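You operate a simulated robot arm through the tools that you are given. There is no shell and no other tool.

Carry out the task below with a simulated robot arm. There is one attempt and no reset: what you move stays moved.

## Task
Get the finished bracket off the open printer's plate and into the dark parts tray.
Fine: wait till the display shows READY, switch off, bend the plate on the grey block with the yellow button, plate back on its bed.

The check looks at the end state, three seconds after you hand in, the way a careful person would. Anything else that was tipped, shoved, dropped, spilled or broken makes it a failure.

## Robot
A 6-joint arm with a two-finger gripper, fixed in place. Base frame: the origin is at the foot of the arm, x ahead of it, y to its left, z up. Units: m, degrees, N and s.
It reaches about 1.298 m from its shoulder. Its first joint turns from -149.0 to 149.0 degrees. Payload 1.57 kg.
The TCP is the grasp point between the finger pads, 0.021 m short of the fingertips. In the tool frame z runs along the fingers and y along their closing line. The gripper opens to 0.07 m. The gripper's body begins 0.05 m behind the TCP.
Orientation is that of the tool frame in the base frame, as a unit quaternion [w, x, y, z]. With the fingers straight down and closing along the base's y, the tool's x points along the base's -x, its y along +y and its z along -z.

## Interface
- The arm moves only by the tool drive_tool. Its argument "moves" is a list of rows, each an object of numbers (a shift or turn left out is 0, a gripper value left out holds the last): "x", "y", "z": the shift along the tool's x, y, z in m; "wx", "wy", "wz": the turn, a rotation vector about the tool's x, y, z in degrees; "grip": the gripper command, from -1 (fully open) to 1 (shut), values between in proportion. In form: [{"x": .., "y": .., "z": .., "wx": .., "wy": .., "wz": .., "grip": ..}, ...]. A call has 1 to 20 rows; each row shifts and turns the commanded pose from where the row before left it, along the tool's axes as they then stand. Rows are played at 5 a second. More than 0.05 m and 8.6 degrees between two rows, or a gripper value outside its range, and nothing of the call is played. Where a pose cannot be reached the arm comes as near as it can. A force on the tool above 50 N (or 10 N above the force at the start of the call, whichever is more), or a blocked arm, ends the call early, and 0.2 s more pass. Each finger halts on what it meets, pressing with about 24 N; the grip force reading is that of the motor and also rises with nothing between the fingers. The clock runs only during rows and for 0.2 s after the last one: add rows that do not move to give the fingers time. The reply holds the time, the measured pose of the TCP, the force on the tool along the base axes, the opening and the grip force, in the units named above and with some noise, with the torque about the TCP (base axes, N m) and any sound that the robot's microphone picked up, and new pictures: "pictures" is both (left out), scene, wrist or none.
- Cameras (640 x 400 px; columns grow to the right, rows downward): "scene" is fixed at [0.0506, -0.5073, 1.5111]; the picture's right is [0.44, -0.90, 0.00], its down [-0.41, -0.20, -0.89] and it looks along [0.80, 0.39, -0.46] (base axes); focal length 311 px, centre (320, 200). "wrist" rides on the gripper at [0.079, 0.004, -0.081] in the tool frame; the picture's right is [-0.05, 1.00, 0.00], its down [-0.67, -0.04, -0.74] and it looks along [-0.74, -0.04, 0.67] (tool axes); focal length 256 px, centre (320, 200). There is no depth. A picture from a camera that has moved, and an enlarged one, comes with that camera's place and axes in the base frame and with its lens. The place of the scene camera against the robot may be out by one fixed shift of up to 0.018 m in any direction.
- lift_body(by): slides the trunk up (or, below 0, down) by that many m; the arm rides with it, the base frame stays. It gives what a move gives, with no picture.
- enlarge(camera, box): a new picture of the part [left, top, right, bottom] of that camera's present view, enlarged. No time passes.
- sign_off(): hands the job in; it is judged then, once.

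Nothing tells you positions but the pictures and the camera data. Unless the task says otherwise, let go and move clear before handing in.

The tools are called after "Emit:" by a JSON object that holds its "method" and its "body". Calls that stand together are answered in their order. drive_tool: Moves the arm, as the interface text tells. Its arguments: {"type":"object","properties":{"moves":{"type":"array","items":{"type":"object","properties":{"x":{"type":"number"},"y":{"type":"number"},"z":{"type":"number"},"wx":{"type":"number"},"wy":{"type":"number"},"wz":{"type":"number"},"grip":{"type":"number"}}}},"pictures":{"type":"string","enum":["both","scene","wrist","none"]}},"required":["moves"]} The other tools are called the same way: lift_body (by) slides the trunk up or down; enlarge (camera, box) takes an enlarged picture of a part of a camera's view; sign_off () hands the job in.

At the start:

```text
time: 0.0
eef_pos: [0.7668, -0.0719, 1.2432]
tool_rot: [0.0, -0.001, 1.0, -0.001]
wrist_force: [-0.2, 0.4, 0.0]
wrist_torque: [-0.01, 0.0, -0.01]
grip_width: 0.07
grip_force: 0.1
trunk travel left (down, up): [-0.924, 0.046]
```

scene: 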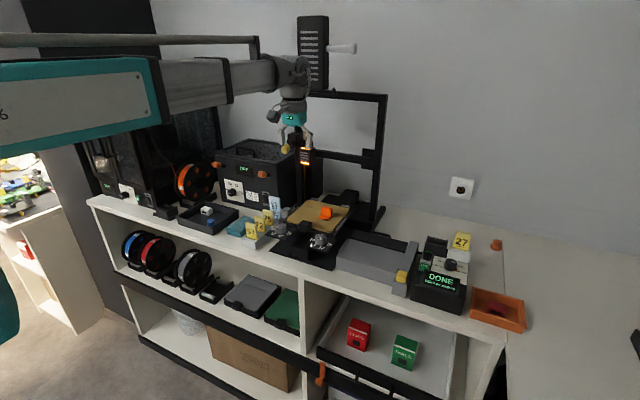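
wrist: 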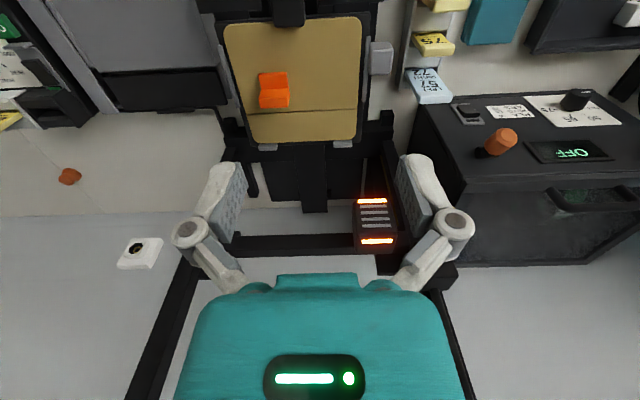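

I see an open-frame printer with a gold plate carrying an orange bracket, a grey block with a yellow button to its right, a control box showing DONE, and several trays. I'll enlarge the views before moving anything.

Emit:
{"method": "enlarge", "body": {"camera": "scene", "box": [230, 170, 390, 270]}}

Emit:
{"method": "enlarge", "body": {"camera": "scene", "box": [370, 220, 530, 330]}}

Emit:
{"method": "enlarge", "body": {"camera": "scene", "box": [150, 130, 310, 250]}}

Emit:
{"method": "enlarge", "body": {"camera": "wrist", "box": [180, 0, 480, 220]}}

```text
4.00 times, centred on (310, 220) of scene
camera zoom: at [0.0506, -0.5073, 1.5111], right [0.44, -0.9, 0.0], down [-0.41, -0.2, -0.89], along [0.8, 0.39, -0.46], focal length 1243 px, centre (360, 120)
```

zoom: 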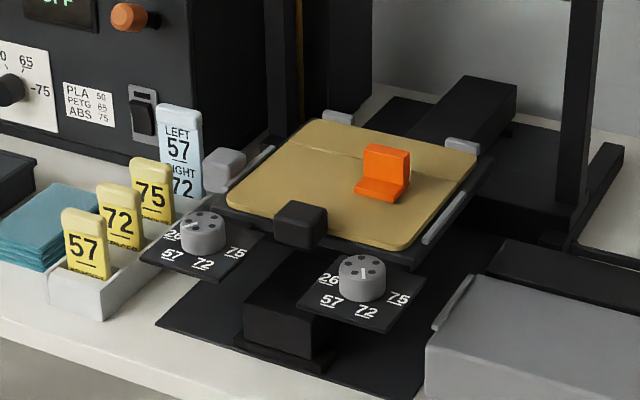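

```text
3.64 times, centred on (450, 275) of scene
camera zoom: at [0.0506, -0.5073, 1.5111], right [0.44, -0.9, 0.0], down [-0.41, -0.2, -0.89], along [0.8, 0.39, -0.46], focal length 1130 px, centre (-153, -73)
```

zoom: 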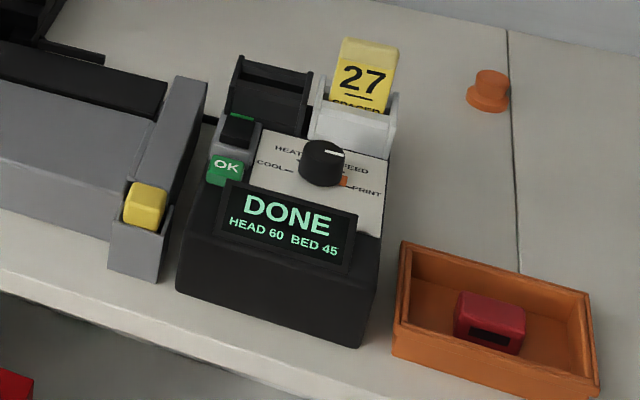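

```text
3.33 times, centred on (230, 190) of scene
camera zoom: at [0.0506, -0.5073, 1.5111], right [0.44, -0.9, 0.0], down [-0.41, -0.2, -0.89], along [0.8, 0.39, -0.46], focal length 1036 px, centre (620, 233)
```

zoom: 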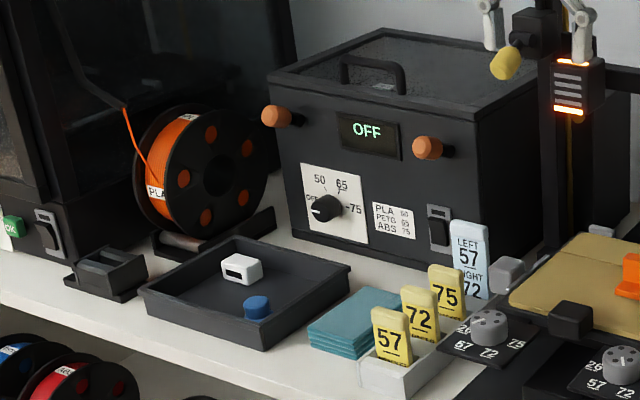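

```text
1.82 times, centred on (330, 110) of wrist
camera zoom: at [0.6866, -0.0682, 1.3246], right [0.05, 1.0, 0.0], down [0.67, -0.04, 0.74], along [0.74, -0.04, -0.67], focal length 465 px, centre (302, 364)
```

zoom: 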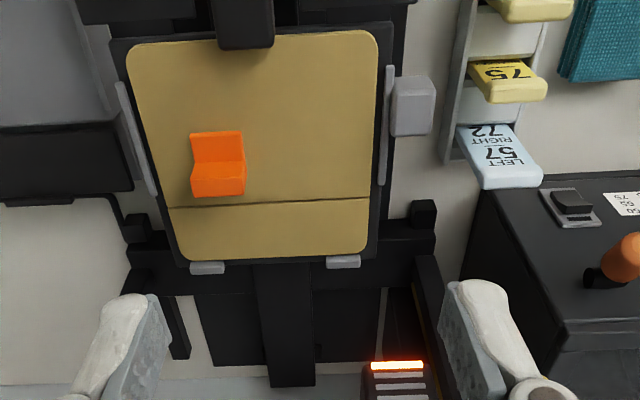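

The plate sits at about (0.84, -0.11, 0.98), the grey block at about (0.78, -0.33), and the control box with the DONE display at about (0.72, -0.52). I'll pull the arm back and to the right to get a close look at the block and control box while the printer cools.

Emit:
{"method": "drive_tool", "body": {"moves": [{"x": 0.027, "y": -0.031}, {"x": 0.027, "y": -0.031}, {"x": 0.027, "y": -0.031}, {"x": 0.027, "y": -0.031}, {"x": 0.027, "y": -0.031}, {"x": 0.027, "y": -0.031}, {"x": 0.027, "y": -0.031}, {"x": 0.027, "y": -0.031}, {"x": 0.027, "y": -0.031}, {"x": 0.027, "y": -0.031}, {}], "pictures": "both"}}

```text
time: 2.4
eef_pos: [0.4959, -0.3823, 1.2434]
tool_rot: [0.0, 0.0, 1.0, 0.001]
wrist_force: [0.0, 0.1, 0.4]
wrist_torque: [-0.02, -0.01, -0.01]
grip_width: 0.0701
grip_force: 0.0
trunk travel left (down, up): [-0.924, 0.046]
camera wrist: at [0.4163, -0.3773, 1.3246], right [0.05, 1.0, 0.0], down [0.67, -0.04, 0.74], along [0.74, -0.04, -0.67], focal length 256 px, centre (320, 200)
```

scene: 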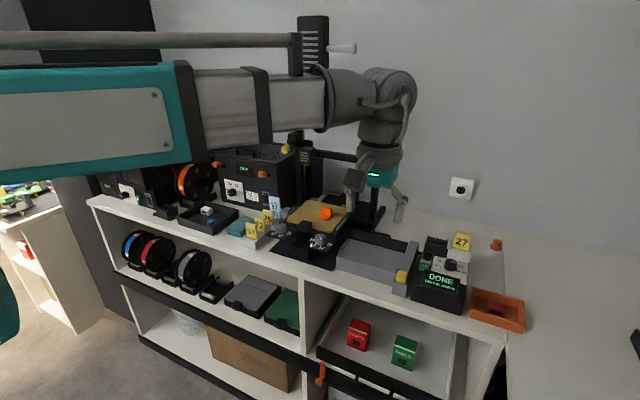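
wrist: 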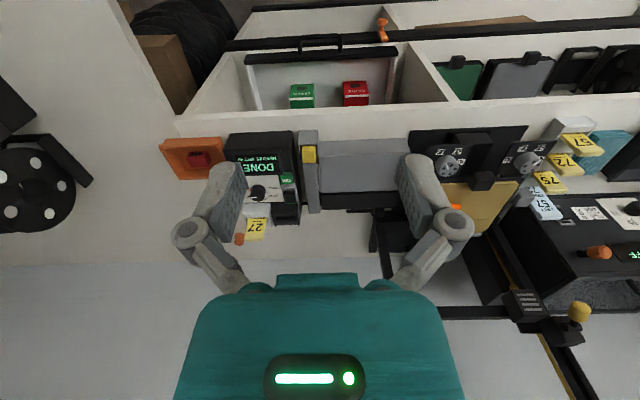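

Emit:
{"method": "enlarge", "body": {"camera": "wrist", "box": [150, 110, 310, 250]}}

Emit:
{"method": "enlarge", "body": {"camera": "wrist", "box": [280, 110, 440, 220]}}

Emit:
{"method": "enlarge", "body": {"camera": "wrist", "box": [400, 110, 600, 240]}}

Emit:
{"method": "enlarge", "body": {"camera": "scene", "box": [320, 210, 480, 310]}}

```text
2.86 times, centred on (230, 180) of wrist
camera zoom: at [0.4163, -0.3773, 1.3246], right [0.05, 1.0, 0.0], down [0.67, -0.04, 0.74], along [0.74, -0.04, -0.67], focal length 731 px, centre (577, 257)
```

zoom: 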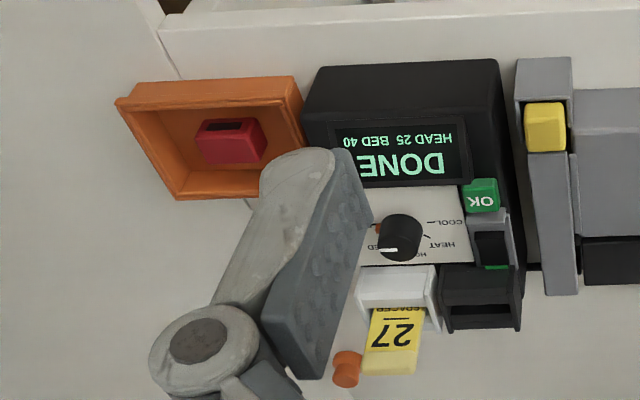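

```text
3.64 times, centred on (360, 165) of wrist
camera zoom: at [0.4163, -0.3773, 1.3246], right [0.05, 1.0, 0.0], down [0.67, -0.04, 0.74], along [0.74, -0.04, -0.67], focal length 931 px, centre (174, 327)
```

zoom: 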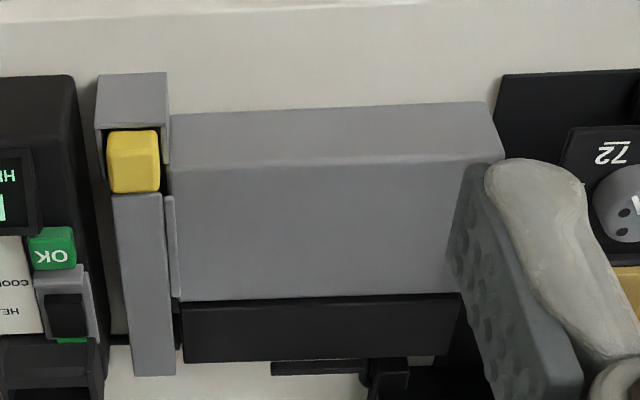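

```text
3.08 times, centred on (500, 175) of wrist
camera zoom: at [0.4163, -0.3773, 1.3246], right [0.05, 1.0, 0.0], down [0.67, -0.04, 0.74], along [0.74, -0.04, -0.67], focal length 788 px, centre (-234, 277)
```

zoom: 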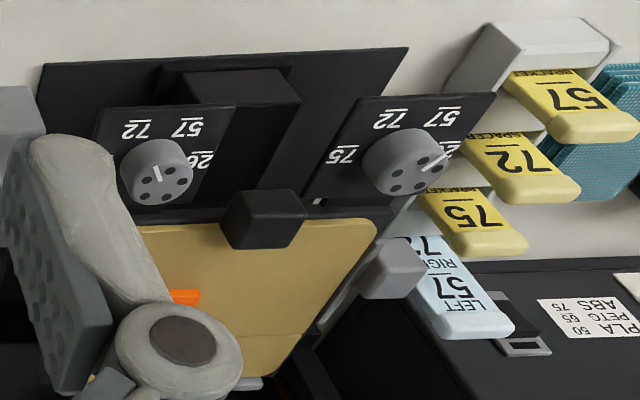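

```text
4.00 times, centred on (400, 260) of scene
camera zoom: at [0.0506, -0.5073, 1.5111], right [0.44, -0.9, 0.0], down [-0.41, -0.2, -0.89], along [0.8, 0.39, -0.46], focal length 1243 px, centre (0, -40)
```

zoom: 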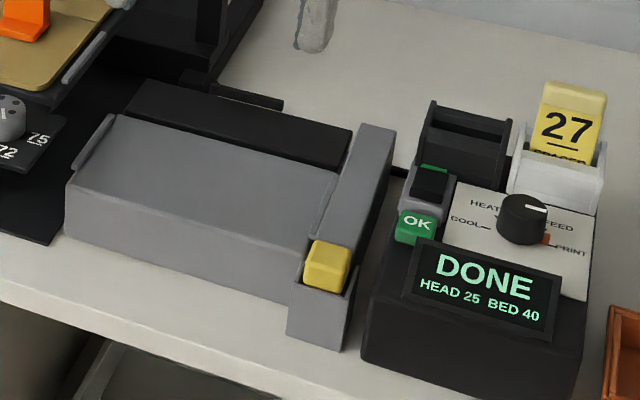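

The display still shows DONE, but it's cooling fast (head 25, bed 40). Next I'll bring the wrist camera closer to the grey block to see how the plate should sit on it.

Emit:
{"method": "drive_tool", "body": {"moves": [{"x": -0.035, "y": 0.008, "z": 0.022}, {"x": -0.035, "y": 0.008, "z": 0.022}, {"x": -0.035, "y": 0.008, "z": 0.022}, {"x": -0.035, "y": 0.009, "z": 0.022}, {"x": -0.034, "y": 0.009, "z": 0.022}, {}], "pictures": "both"}}

```text
time: 3.8
eef_pos: [0.6704, -0.3402, 1.2436]
tool_rot: [0.0, 0.0, 1.0, 0.001]
wrist_force: [-0.2, -0.1, -0.5]
wrist_torque: [0.01, -0.01, -0.04]
grip_width: 0.07
grip_force: 0.1
out of reach, approached as far as the arm can: row 1, 2, 3, 4, 5
trunk travel left (down, up): [-0.924, 0.046]
camera wrist: at [0.5898, -0.3361, 1.3248], right [0.05, 1.0, 0.0], down [0.67, -0.04, 0.74], along [0.74, -0.04, -0.67], focal length 256 px, centre (320, 200)
```

scene: 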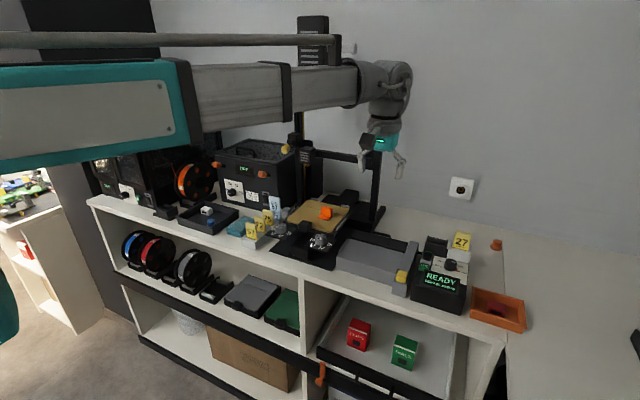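
wrist: 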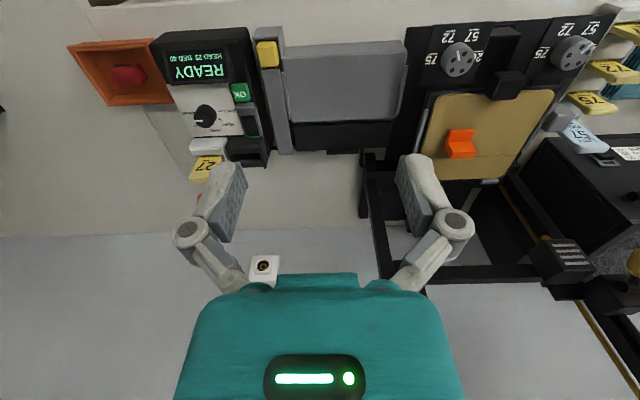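

The display now shows READY. The arm couldn't change its height, so vertical travel probably comes from the trunk. I'll lower the trunk a little to check, and enlarge these views.

Emit:
{"method": "lift_body", "body": {"by": -0.06}}

Emit:
{"method": "enlarge", "body": {"camera": "wrist", "box": [140, 20, 300, 180]}}

Emit:
{"method": "enlarge", "body": {"camera": "wrist", "box": [240, 20, 420, 170]}}

Emit:
{"method": "enlarge", "body": {"camera": "wrist", "box": [390, 10, 630, 200]}}

```text
time: 4.8
eef_pos: [0.6702, -0.3414, 1.1833]
tool_rot: [0.001, 0.0, 1.0, -0.001]
wrist_force: [0.2, 0.5, -0.3]
wrist_torque: [0.0, -0.04, 0.0]
grip_width: 0.0701
grip_force: 0.0
trunk travel left (down, up): [-0.864, 0.106]
```

```text
2.50 times, centred on (220, 100) of wrist
camera zoom: at [0.5899, -0.3364, 1.2646], right [0.05, 1.0, 0.0], down [0.67, -0.04, 0.74], along [0.74, -0.04, -0.67], focal length 640 px, centre (570, 450)
```

zoom: 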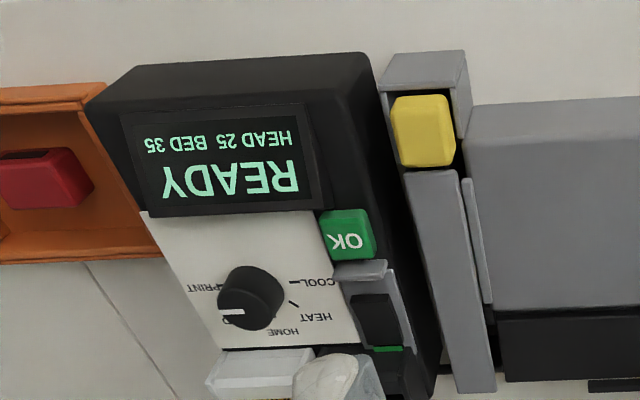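

```text
2.67 times, centred on (330, 95) of wrist
camera zoom: at [0.5899, -0.3364, 1.2646], right [0.05, 1.0, 0.0], down [0.67, -0.04, 0.74], along [0.74, -0.04, -0.67], focal length 683 px, centre (293, 480)
```

zoom: 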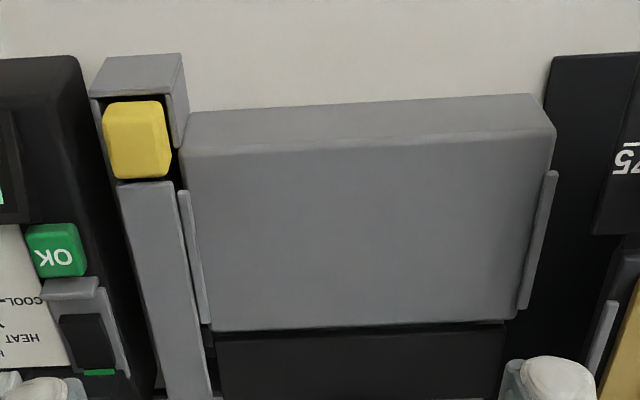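

```text
2.11 times, centred on (510, 105) of wrist
camera zoom: at [0.5899, -0.3364, 1.2646], right [0.05, 1.0, 0.0], down [0.67, -0.04, 0.74], along [0.74, -0.04, -0.67], focal length 539 px, centre (-80, 400)
```

zoom: 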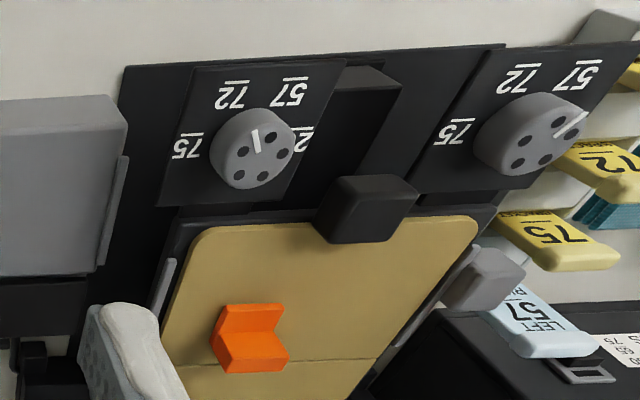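

The trunk does set the height. I'll move over the control box for a close view of the power switch.

Emit:
{"method": "drive_tool", "body": {"moves": [{"x": -0.02, "y": -0.032}, {"x": -0.02, "y": -0.032}, {"x": -0.02, "y": -0.032}, {"x": -0.017, "y": -0.032}, {}], "pictures": "none"}}

Emit:
{"method": "lift_body", "body": {"by": -0.06}}

Emit:
{"method": "enlarge", "body": {"camera": "wrist", "box": [220, 20, 420, 220]}}

Emit:
{"method": "enlarge", "body": {"camera": "wrist", "box": [0, 0, 640, 400]}}

```text
time: 6.0
eef_pos: [0.7461, -0.4692, 1.1826]
tool_rot: [-0.001, 0.0, 1.0, 0.0]
wrist_force: [0.5, -0.5, 0.1]
wrist_torque: [-0.01, -0.04, -0.02]
grip_width: 0.07
grip_force: 0.1
trunk travel left (down, up): [-0.864, 0.106]
```

```text
time: 7.0
eef_pos: [0.7474, -0.4686, 1.1226]
tool_rot: [0.0, 0.0, 1.0, -0.001]
wrist_force: [0.0, 0.1, 0.0]
wrist_torque: [-0.03, -0.02, 0.01]
grip_width: 0.0699
grip_force: 0.1
trunk travel left (down, up): [-0.804, 0.166]
```

```text
2.00 times, centred on (320, 120) of wrist
camera zoom: at [0.6668, -0.4643, 1.2046], right [0.05, 1.0, 0.0], down [0.67, -0.04, 0.74], along [0.74, -0.04, -0.67], focal length 512 px, centre (320, 360)
```

zoom: 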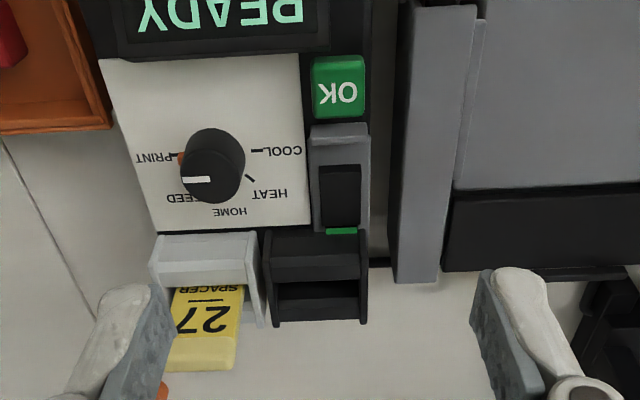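

```text
1.00 times, centred on (320, 200) of wrist (not enlarged: the box is as wide or as high as the picture)
camera zoom: at [0.6668, -0.4643, 1.2046], right [0.05, 1.0, 0.0], down [0.67, -0.04, 0.74], along [0.74, -0.04, -0.67], focal length 256 px, centre (320, 200)
```

zoom: 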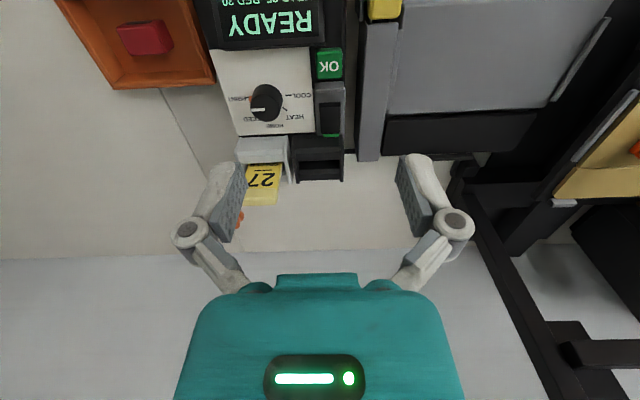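

I need to know which way the rocker is tilted, so I'll zoom in on it from both cameras and compare it with the switches on the other machines.

Emit:
{"method": "enlarge", "body": {"camera": "wrist", "box": [295, 40, 365, 150]}}

Emit:
{"method": "enlarge", "body": {"camera": "scene", "box": [405, 230, 470, 290]}}

Emit:
{"method": "enlarge", "body": {"camera": "scene", "box": [90, 150, 180, 220]}}

Emit:
{"method": "enlarge", "body": {"camera": "scene", "box": [220, 160, 300, 220]}}

```text
3.64 times, centred on (330, 95) of wrist
camera zoom: at [0.6668, -0.4643, 1.2046], right [0.05, 1.0, 0.0], down [0.67, -0.04, 0.74], along [0.74, -0.04, -0.67], focal length 931 px, centre (284, 582)
```

zoom: 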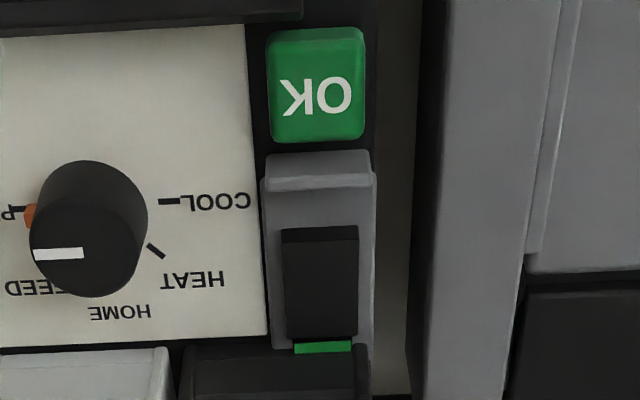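

```text
6.67 times, centred on (438, 260) of scene
camera zoom: at [0.0506, -0.5073, 1.5111], right [0.44, -0.9, 0.0], down [-0.41, -0.2, -0.89], along [0.8, 0.39, -0.46], focal length 2071 px, centre (-463, -200)
```

zoom: 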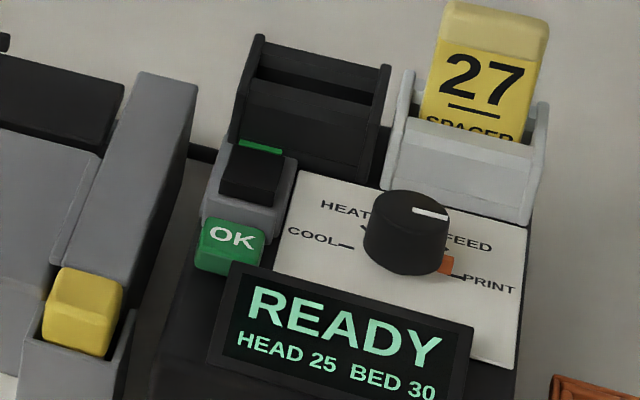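

```text
5.71 times, centred on (135, 185) of scene
camera zoom: at [0.0506, -0.5073, 1.5111], right [0.44, -0.9, 0.0], down [-0.41, -0.2, -0.89], along [0.8, 0.39, -0.46], focal length 1775 px, centre (1377, 286)
```

zoom: 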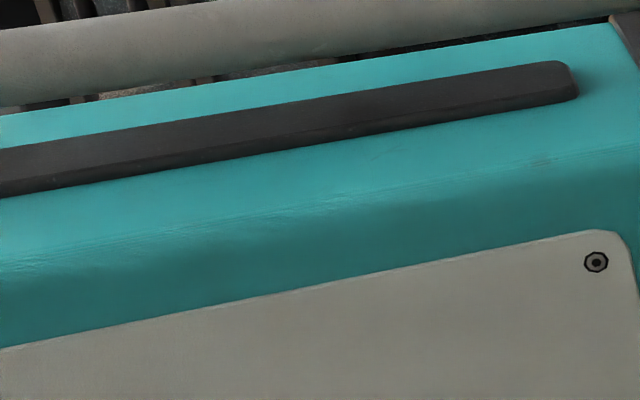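

```text
6.67 times, centred on (260, 190) of scene
camera zoom: at [0.0506, -0.5073, 1.5111], right [0.44, -0.9, 0.0], down [-0.41, -0.2, -0.89], along [0.8, 0.39, -0.46], focal length 2071 px, centre (720, 267)
```

zoom: 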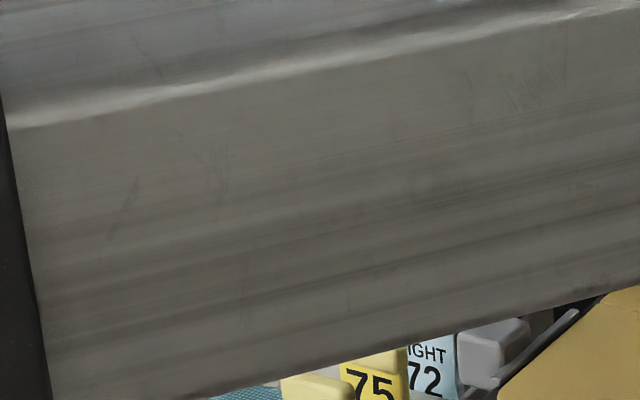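

The black rocker sits at the far end, next to a green mark. I'll turn the wrist 90° so the camera sees the switch side-on and I can confirm how it works.

Emit:
{"method": "drive_tool", "body": {"moves": [{"wz": 8.2}, {"wz": 8.2}, {"wz": 8.2}, {"wz": 8.2}, {"wz": 8.2}, {"wz": 8.2}, {"wz": 8.2}, {"wz": 8.2}, {"wz": 8.2}, {"wz": 8.2}, {"wz": 8.0}, {"x": 0.025, "y": 0.04}, {"x": 0.025, "y": 0.04}, {}], "pictures": "both"}}

```text
time: 10.0
eef_pos: [0.8269, -0.4174, 1.1237]
tool_rot: [0.001, 0.707, 0.707, 0.0]
wrist_force: [0.1, 0.5, 0.0]
wrist_torque: [-0.01, 0.02, 0.04]
grip_width: 0.07
grip_force: 0.0
trunk travel left (down, up): [-0.804, 0.166]
camera wrist: at [0.8303, -0.338, 1.2046], right [1.0, -0.05, 0.0], down [-0.04, -0.67, 0.74], along [-0.04, -0.74, -0.67], focal length 256 px, centre (320, 200)
```

scene: 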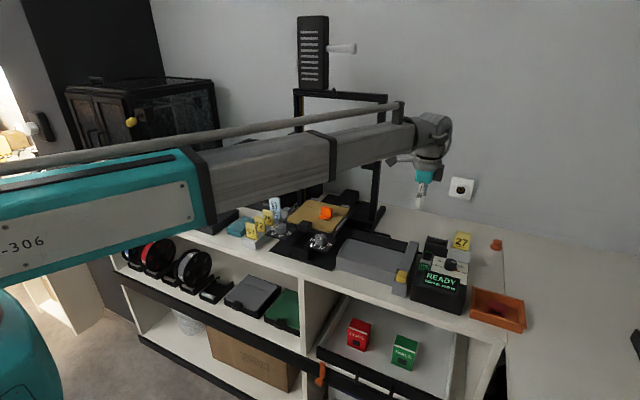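
wrist: 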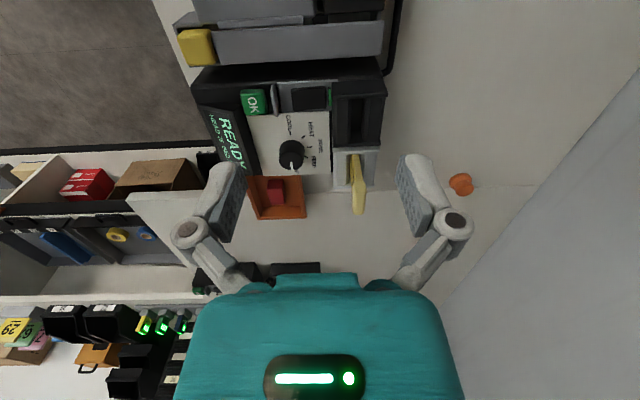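

Emit:
{"method": "enlarge", "body": {"camera": "wrist", "box": [230, 60, 400, 170]}}

Emit:
{"method": "enlarge", "body": {"camera": "wrist", "box": [235, 70, 345, 130]}}

Emit:
{"method": "enlarge", "body": {"camera": "scene", "box": [415, 235, 455, 270]}}

```text
3.64 times, centred on (315, 115) of wrist
camera zoom: at [0.8303, -0.338, 1.2046], right [1.0, -0.05, 0.0], down [-0.04, -0.67, 0.74], along [-0.04, -0.74, -0.67], focal length 931 px, centre (338, 509)
```

zoom: 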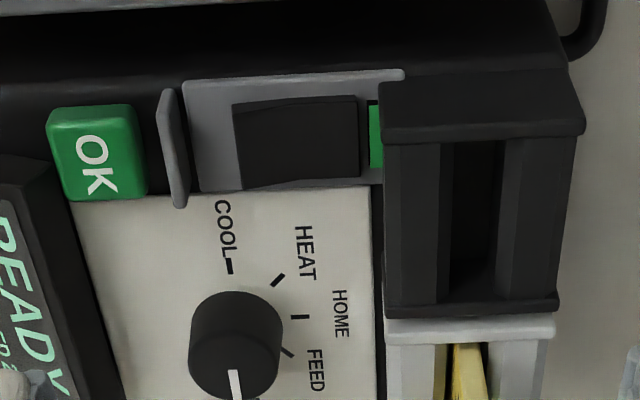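

```text
5.82 times, centred on (290, 100) of wrist
camera zoom: at [0.8303, -0.338, 1.2046], right [1.0, -0.05, 0.0], down [-0.04, -0.67, 0.74], along [-0.04, -0.74, -0.67], focal length 1489 px, centre (494, 782)
```

zoom: 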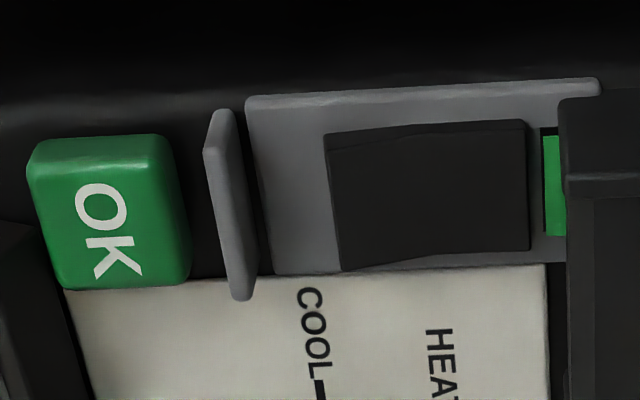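

```text
11.43 times, centred on (435, 252) of scene
camera zoom: at [0.0506, -0.5073, 1.5111], right [0.44, -0.9, 0.0], down [-0.41, -0.2, -0.89], along [0.8, 0.39, -0.46], focal length 3551 px, centre (-994, -400)
```

zoom: 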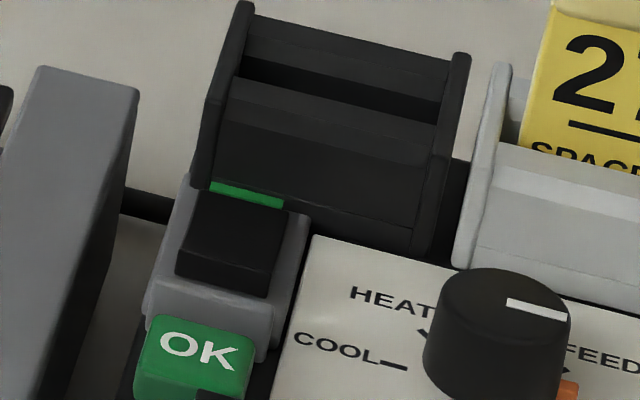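

Seen from the side, the rocker's near end (towards OK) is raised and its far end, by the green ON mark, is pressed down. So I'll switch off by pressing the near end at about (0.803, -0.461, 0.955), with the fingers closed and clear of the OK key. First I'll rotate back and test whether the arm can make small vertical moves.

Emit:
{"method": "drive_tool", "body": {"moves": [{"wz": -8.2, "grip": 1}, {"wz": -8.2}, {"wz": -8.2}, {"wz": -8.2}, {"wz": -8.2}, {"wz": -8.2}, {"wz": -8.2}, {"wz": -8.2}, {"wz": -8.2}, {"wz": -8.2}, {"wz": -8.0}, {"z": -0.01}, {"z": -0.01}, {}], "pictures": "none"}}

```text
time: 13.0
eef_pos: [0.8261, -0.4175, 1.1238]
tool_rot: [0.0, 0.0, 1.0, 0.0]
wrist_force: [0.6, 0.4, 0.4]
wrist_torque: [0.0, 0.02, -0.04]
grip_width: 0.0
grip_force: 24.0
out of reach, approached as far as the arm can: row 12, 13
trunk travel left (down, up): [-0.804, 0.166]
```

As expected, vertical motion comes only from the trunk. I'll position the closed fingers over the rocker's near end and go down in steps, watching the pictures.

Emit:
{"method": "drive_tool", "body": {"moves": [{"x": 0.0115, "y": -0.0218, "grip": 1}, {"x": 0.0115, "y": -0.0217}, {}], "pictures": "none"}}

Emit:
{"method": "lift_body", "body": {"by": -0.11}}

Emit:
{"method": "enlarge", "body": {"camera": "wrist", "box": [0, 0, 640, 400]}}

Emit:
{"method": "enlarge", "body": {"camera": "scene", "box": [390, 190, 490, 300]}}

```text
time: 13.8
eef_pos: [0.8026, -0.4619, 1.123]
tool_rot: [0.0, 0.001, 1.0, 0.0]
wrist_force: [0.2, -0.4, -0.6]
wrist_torque: [0.0, -0.03, -0.01]
grip_width: 0.0
grip_force: 24.4
trunk travel left (down, up): [-0.804, 0.166]
```

```text
time: 15.2
eef_pos: [0.8024, -0.4633, 1.0115]
tool_rot: [0.0, 0.0, 1.0, -0.001]
wrist_force: [-0.1, -1.0, 0.7]
wrist_torque: [-0.01, -0.01, 0.03]
grip_width: 0.0002
grip_force: 23.8
trunk travel left (down, up): [-0.694, 0.276]
```

```text
1.00 times, centred on (320, 200) of wrist (not enlarged: the box is as wide or as high as the picture)
camera zoom: at [0.7231, -0.4581, 1.0946], right [0.05, 1.0, 0.0], down [0.67, -0.04, 0.74], along [0.74, -0.04, -0.67], focal length 256 px, centre (320, 200)
```

zoom: 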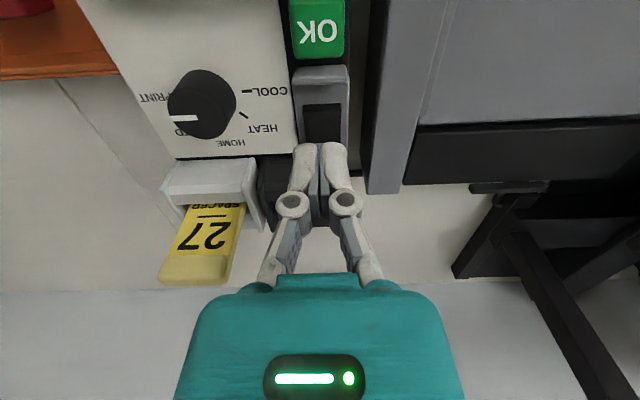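

```text
3.64 times, centred on (440, 245) of scene
camera zoom: at [0.0506, -0.5073, 1.5111], right [0.44, -0.9, 0.0], down [-0.41, -0.2, -0.89], along [0.8, 0.39, -0.46], focal length 1130 px, centre (-116, 36)
```

zoom: 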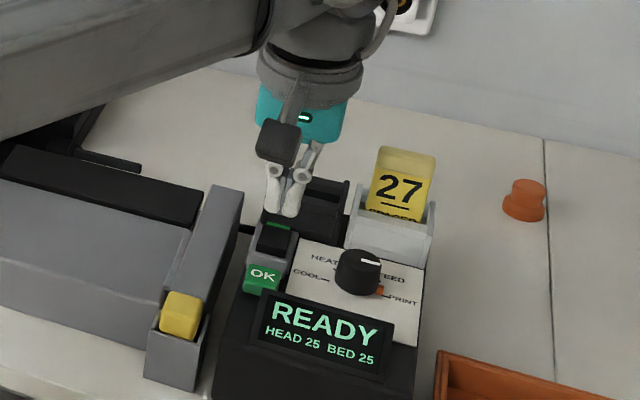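

Emit:
{"method": "enlarge", "body": {"camera": "wrist", "box": [270, 0, 370, 170]}}

```text
2.35 times, centred on (320, 85) of wrist
camera zoom: at [0.7231, -0.4581, 1.0946], right [0.05, 1.0, 0.0], down [0.67, -0.04, 0.74], along [0.74, -0.04, -0.67], focal length 602 px, centre (320, 471)
```

zoom: 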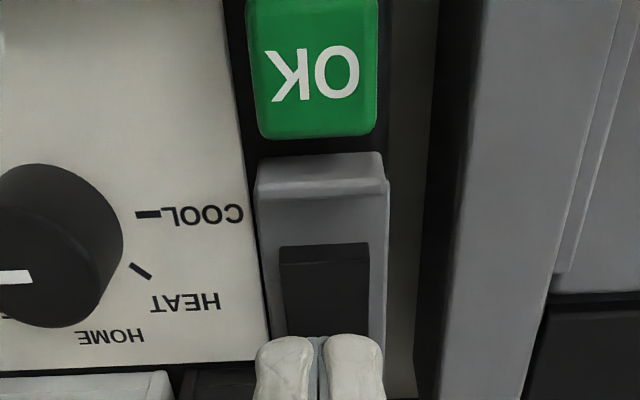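

Emit:
{"method": "drive_tool", "body": {"moves": [{"x": 0.002, "y": 0.001, "grip": 1}, {}], "pictures": "none"}}

Emit:
{"method": "lift_body", "body": {"by": -0.03}}

Emit:
{"method": "enlarge", "body": {"camera": "wrist", "box": [270, 0, 370, 170]}}

Emit:
{"method": "enlarge", "body": {"camera": "scene", "box": [405, 220, 470, 290]}}

```text
time: 15.8
eef_pos: [0.8011, -0.4609, 1.0128]
tool_rot: [-0.001, -0.001, 1.0, 0.001]
wrist_force: [-0.5, -0.4, -0.2]
wrist_torque: [0.01, -0.02, 0.01]
grip_width: 0.0001
grip_force: 23.5
trunk travel left (down, up): [-0.694, 0.276]
```

```text
time: 16.6
eef_pos: [0.8001, -0.4607, 0.9826]
tool_rot: [0.0, 0.0, 1.0, 0.0]
wrist_force: [1.0, 0.8, 0.8]
wrist_torque: [0.02, -0.02, -0.01]
grip_width: 0.0
grip_force: 28.7
trunk travel left (down, up): [-0.664, 0.306]
```

```text
2.35 times, centred on (320, 85) of wrist
camera zoom: at [0.721, -0.4573, 1.0645], right [0.05, 1.0, 0.0], down [0.67, -0.04, 0.74], along [0.74, -0.04, -0.67], focal length 602 px, centre (320, 471)
```

zoom: 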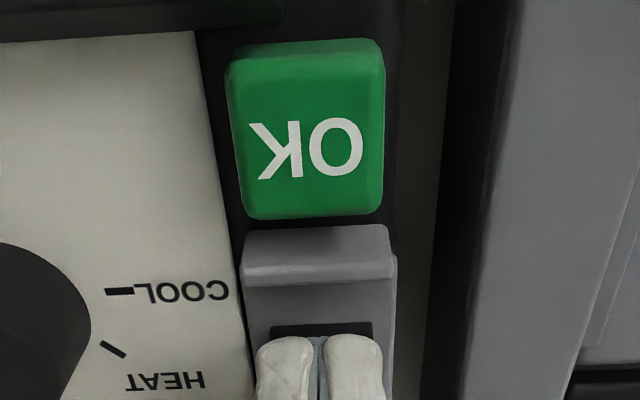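

```text
5.71 times, centred on (438, 255) of scene
camera zoom: at [0.0506, -0.5073, 1.5111], right [0.44, -0.9, 0.0], down [-0.41, -0.2, -0.89], along [0.8, 0.39, -0.46], focal length 1775 px, centre (-351, -114)
```

zoom: 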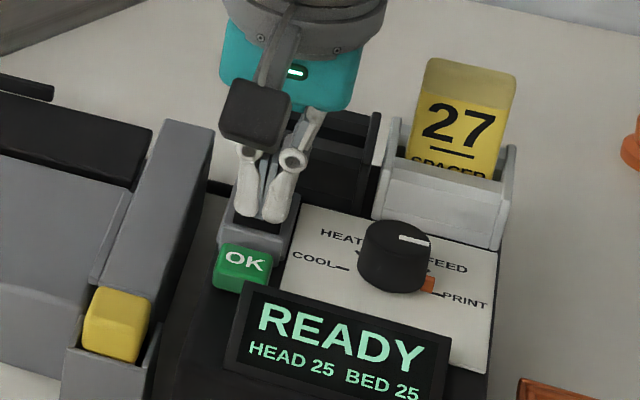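

Emit:
{"method": "lift_body", "body": {"by": -0.006}}

```text
time: 17.1
eef_pos: [0.8003, -0.4616, 0.9804]
tool_rot: [0.001, 0.0, 1.0, 0.0]
wrist_force: [8.4, -5.7, 34.9]
wrist_torque: [-0.12, -0.4, -0.07]
grip_width: 0.0059
grip_force: 28.5
trunk travel left (down, up): [-0.658, 0.312]
heard: click
```

I heard a click under contact. I'll check the display and switch, then raise off.

Emit:
{"method": "lift_body", "body": {"by": 0.05}}

Emit:
{"method": "enlarge", "body": {"camera": "scene", "box": [405, 220, 470, 290]}}

Emit:
{"method": "enlarge", "body": {"camera": "wrist", "box": [230, 0, 410, 170]}}

```text
time: 18.0
eef_pos: [0.8019, -0.4611, 1.0265]
tool_rot: [0.0, 0.0, 1.0, 0.0]
wrist_force: [-0.2, -0.1, 0.0]
wrist_torque: [0.01, 0.0, 0.01]
grip_width: 0.0
grip_force: 28.4
trunk travel left (down, up): [-0.708, 0.262]
```

```text
5.71 times, centred on (438, 255) of scene
camera zoom: at [0.0506, -0.5073, 1.5111], right [0.44, -0.9, 0.0], down [-0.41, -0.2, -0.89], along [0.8, 0.39, -0.46], focal length 1775 px, centre (-351, -114)
```

zoom: 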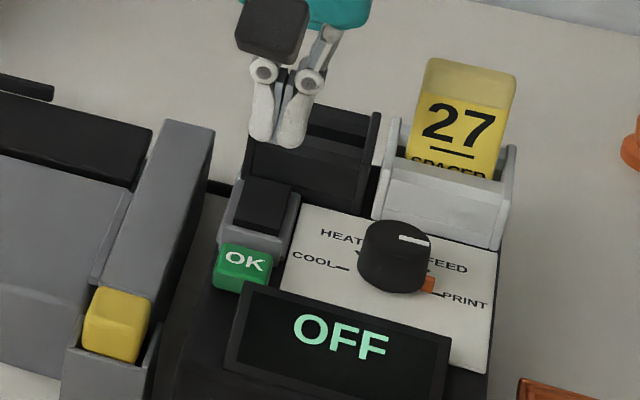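

```text
2.35 times, centred on (320, 85) of wrist
camera zoom: at [0.7212, -0.4574, 1.1084], right [0.05, 1.0, 0.0], down [0.67, -0.04, 0.74], along [0.74, -0.04, -0.67], focal length 602 px, centre (320, 471)
```

zoom: 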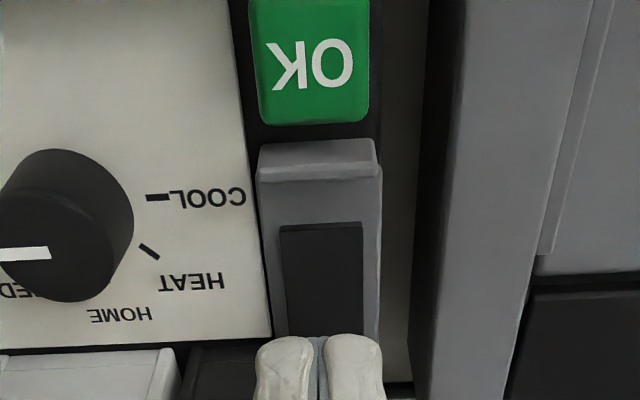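

The printer is off: the display reads OFF. Now I'll raise up and move over the plate's front tab, with the gripper open, to inspect it.

Emit:
{"method": "lift_body", "body": {"by": 0.12}}

Emit:
{"method": "drive_tool", "body": {"moves": [{"x": 0.02, "y": 0.036, "grip": -1}, {"x": 0.02, "y": 0.036}, {"x": 0.02, "y": 0.036}, {"x": 0.02, "y": 0.036}, {"x": 0.02, "y": 0.036}, {"x": 0.02, "y": 0.036}, {"x": 0.02, "y": 0.035}, {"x": 0.02, "y": 0.035}, {"x": 0.02, "y": 0.035}, {"y": 0.035}, {}], "pictures": "both"}}

```text
time: 19.5
eef_pos: [0.8023, -0.4613, 1.1458]
tool_rot: [0.0, 0.0, 1.0, 0.0]
wrist_force: [0.2, 0.3, 0.8]
wrist_torque: [-0.01, -0.02, 0.0]
grip_width: 0.0
grip_force: 28.1
trunk travel left (down, up): [-0.828, 0.142]
```

```text
time: 21.9
eef_pos: [0.6214, -0.1056, 1.147]
tool_rot: [-0.001, 0.0, 1.0, 0.0]
wrist_force: [0.6, -0.3, 0.2]
wrist_torque: [0.02, 0.0, 0.03]
grip_width: 0.0702
grip_force: 0.1
trunk travel left (down, up): [-0.828, 0.142]
camera wrist: at [0.5421, -0.1012, 1.2286], right [0.05, 1.0, 0.0], down [0.67, -0.04, 0.74], along [0.74, -0.04, -0.67], focal length 256 px, centre (320, 200)
```

scene: 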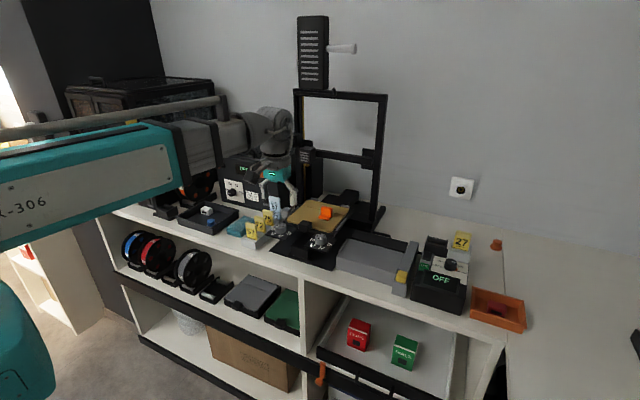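
wrist: 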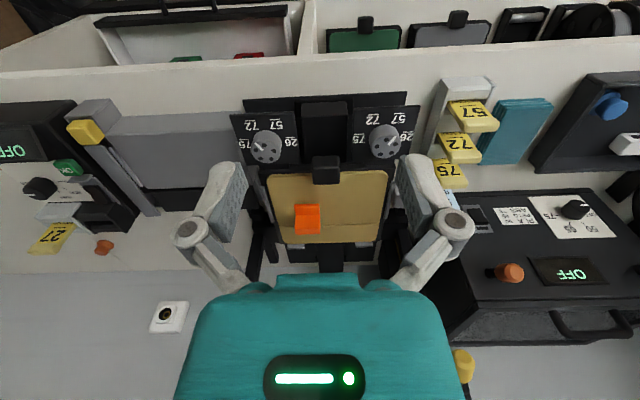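

Emit:
{"method": "enlarge", "body": {"camera": "wrist", "box": [240, 130, 420, 270]}}

Emit:
{"method": "enlarge", "body": {"camera": "wrist", "box": [280, 140, 370, 200]}}

Emit:
{"method": "enlarge", "body": {"camera": "scene", "box": [270, 190, 360, 250]}}

```text
2.86 times, centred on (330, 200) of wrist
camera zoom: at [0.5421, -0.1012, 1.2286], right [0.05, 1.0, 0.0], down [0.67, -0.04, 0.74], along [0.74, -0.04, -0.67], focal length 731 px, centre (291, 200)
```

zoom: 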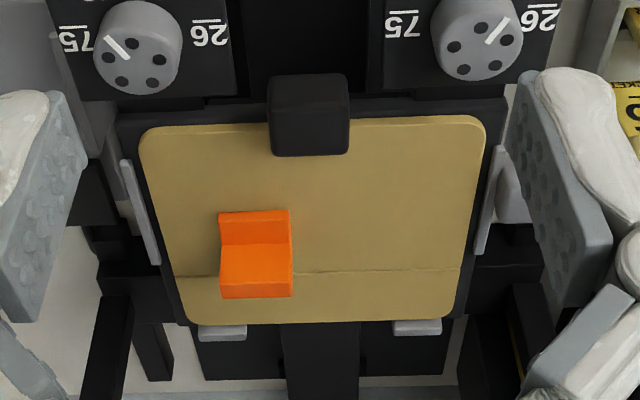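

```text
6.67 times, centred on (325, 170) of wrist
camera zoom: at [0.5421, -0.1012, 1.2286], right [0.05, 1.0, 0.0], down [0.67, -0.04, 0.74], along [0.74, -0.04, -0.67], focal length 1707 px, centre (287, 400)
```

zoom: 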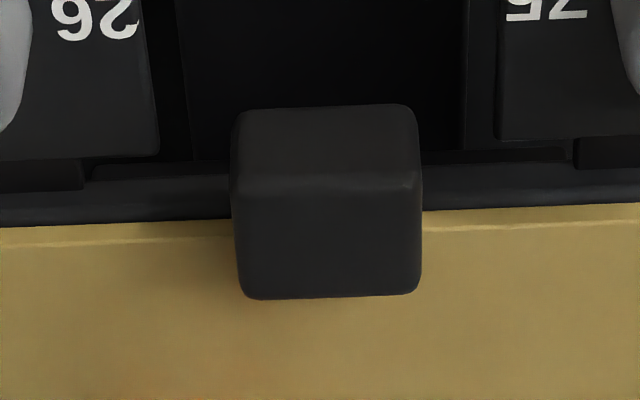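

```text
6.67 times, centred on (315, 220) of scene
camera zoom: at [0.0506, -0.5073, 1.5111], right [0.44, -0.9, 0.0], down [-0.41, -0.2, -0.89], along [0.8, 0.39, -0.46], focal length 2071 px, centre (353, 67)
```

zoom: 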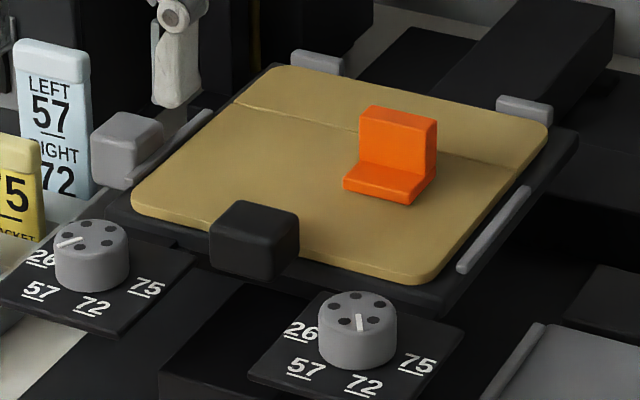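

The plate spans about x 0.768–0.935 and y −0.188 to −0.022, with its top at z ≈ 0.975. Its black tab is at about (0.756, −0.105), z 0.976–0.995. The block's grey top spans x 0.723–0.823 and y −0.395 to −0.222 at z ≈ 0.935, with the black flap behind it. I'll line up over the tab and come down part of the way.

Emit:
{"method": "drive_tool", "body": {"moves": [{"x": -0.044, "y": 0.0004, "grip": -1}, {"x": -0.044, "y": 0.0003}, {"x": -0.0425, "y": 0.0003}, {}], "pictures": "none"}}

Emit:
{"method": "lift_body", "body": {"by": -0.1}}

Emit:
{"method": "enlarge", "body": {"camera": "wrist", "box": [0, 0, 640, 400]}}

Emit:
{"method": "enlarge", "body": {"camera": "wrist", "box": [220, 20, 420, 200]}}

Emit:
{"method": "enlarge", "body": {"camera": "scene", "box": [240, 150, 380, 260]}}

```text
time: 22.9
eef_pos: [0.7508, -0.1052, 1.1462]
tool_rot: [0.0, 0.0, 1.0, 0.0]
wrist_force: [-0.3, 0.2, -1.1]
wrist_torque: [0.01, -0.01, -0.03]
grip_width: 0.0702
grip_force: 0.1
trunk travel left (down, up): [-0.828, 0.142]
```

```text
time: 24.3
eef_pos: [0.7513, -0.1047, 1.0477]
tool_rot: [0.001, 0.0, 1.0, 0.0]
wrist_force: [0.4, -0.9, -0.3]
wrist_torque: [0.0, -0.02, 0.0]
grip_width: 0.0698
grip_force: 0.1
trunk travel left (down, up): [-0.728, 0.242]
```

```text
1.00 times, centred on (320, 200) of wrist (not enlarged: the box is as wide or as high as the picture)
camera zoom: at [0.6712, -0.1012, 1.1286], right [0.05, 1.0, 0.0], down [0.67, -0.04, 0.74], along [0.74, -0.04, -0.67], focal length 256 px, centre (320, 200)
```

zoom: 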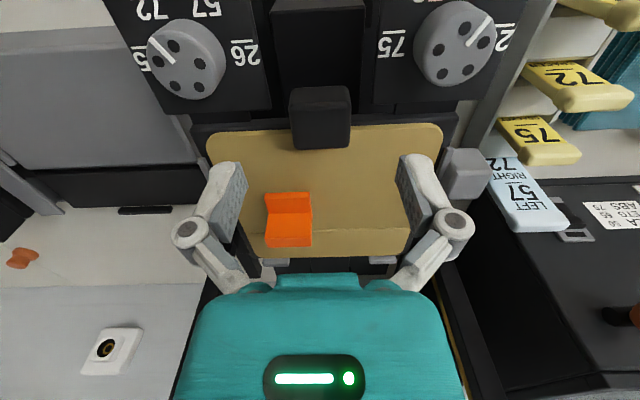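

```text
2.22 times, centred on (320, 110) of wrist
camera zoom: at [0.6712, -0.1012, 1.1286], right [0.05, 1.0, 0.0], down [0.67, -0.04, 0.74], along [0.74, -0.04, -0.67], focal length 569 px, centre (320, 400)
```

zoom: 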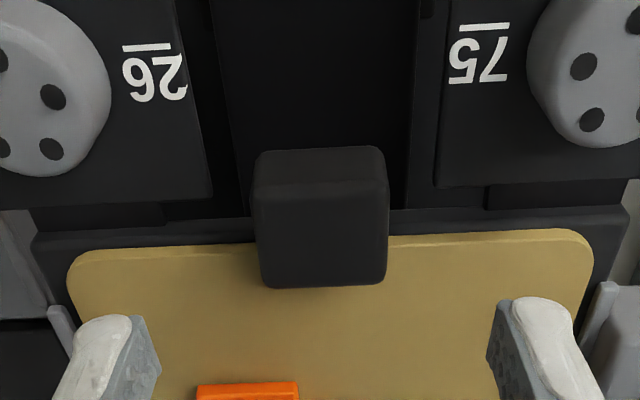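

```text
3.64 times, centred on (310, 205) of scene
camera zoom: at [0.0506, -0.5073, 1.5111], right [0.44, -0.9, 0.0], down [-0.41, -0.2, -0.89], along [0.8, 0.39, -0.46], focal length 1130 px, centre (356, 182)
```

zoom: 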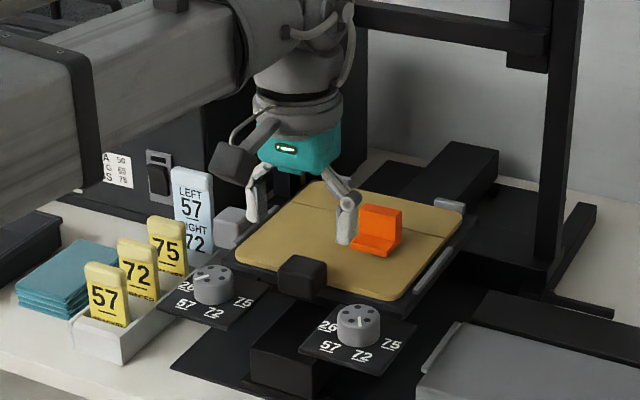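

I've refined the tab top to z ≈ 0.996 and the bed's front edge to x ≈ 0.760, z ≈ 0.969. I'll come down so the fingertips stop just above bed level, then close on the tab.

Emit:
{"method": "lift_body", "body": {"by": -0.054}}

Emit:
{"method": "enlarge", "body": {"camera": "scene", "box": [260, 180, 360, 250]}}

Emit:
{"method": "enlarge", "body": {"camera": "wrist", "box": [160, 20, 480, 260]}}

```text
time: 25.2
eef_pos: [0.7513, -0.106, 0.9921]
tool_rot: [0.0, 0.0, 1.0, 0.001]
wrist_force: [0.1, -0.1, -0.3]
wrist_torque: [-0.01, -0.01, 0.01]
grip_width: 0.0702
grip_force: 0.1
trunk travel left (down, up): [-0.674, 0.296]
```

```text
5.71 times, centred on (310, 215) of scene
camera zoom: at [0.0506, -0.5073, 1.5111], right [0.44, -0.9, 0.0], down [-0.41, -0.2, -0.89], along [0.8, 0.39, -0.46], focal length 1775 px, centre (377, 114)
```

zoom: 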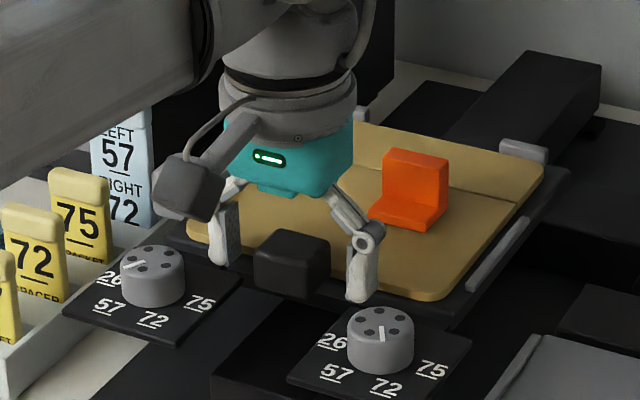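

```text
1.67 times, centred on (320, 140) of wrist
camera zoom: at [0.6712, -0.1012, 1.0746], right [0.05, 1.0, 0.0], down [0.67, -0.04, 0.74], along [0.74, -0.04, -0.67], focal length 427 px, centre (320, 300)
```

zoom: 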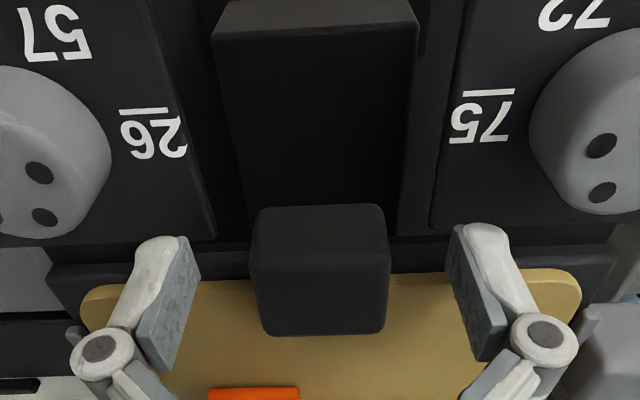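

Emit:
{"method": "drive_tool", "body": {"moves": [{"grip": 1}, {}, {}, {}, {}, {}], "pictures": "none"}}

Emit:
{"method": "lift_body", "body": {"by": 0.012}}

Emit:
{"method": "enlarge", "body": {"camera": "scene", "box": [260, 170, 380, 250]}}

Emit:
{"method": "enlarge", "body": {"camera": "wrist", "box": [160, 20, 480, 260]}}

```text
time: 26.6
eef_pos: [0.7517, -0.1037, 0.9922]
tool_rot: [0.0, 0.0, 1.0, 0.0]
wrist_force: [2.3, 1.3, 6.4]
wrist_torque: [0.01, -0.15, 0.04]
grip_width: 0.0333
grip_force: 24.5
trunk travel left (down, up): [-0.674, 0.296]
```

```text
time: 27.2
eef_pos: [0.7517, -0.1054, 1.0037]
tool_rot: [0.0, 0.0, 1.0, 0.001]
wrist_force: [-0.9, 0.0, -1.9]
wrist_torque: [0.04, 0.18, 0.0]
grip_width: 0.0327
grip_force: 25.0
trunk travel left (down, up): [-0.686, 0.284]
```

```text
5.00 times, centred on (320, 210) of scene
camera zoom: at [0.0506, -0.5073, 1.5111], right [0.44, -0.9, 0.0], down [-0.41, -0.2, -0.89], along [0.8, 0.39, -0.46], focal length 1553 px, centre (320, 150)
```

zoom: 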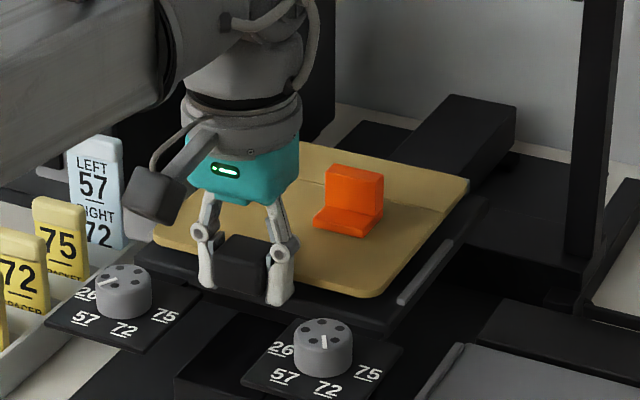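

```text
1.67 times, centred on (320, 140) of wrist
camera zoom: at [0.6714, -0.1013, 1.0865], right [0.05, 1.0, 0.0], down [0.67, -0.04, 0.74], along [0.74, -0.04, -0.67], focal length 427 px, centre (320, 300)
```

zoom: 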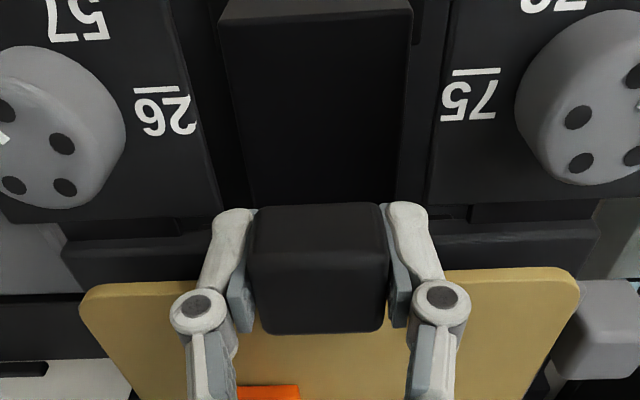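

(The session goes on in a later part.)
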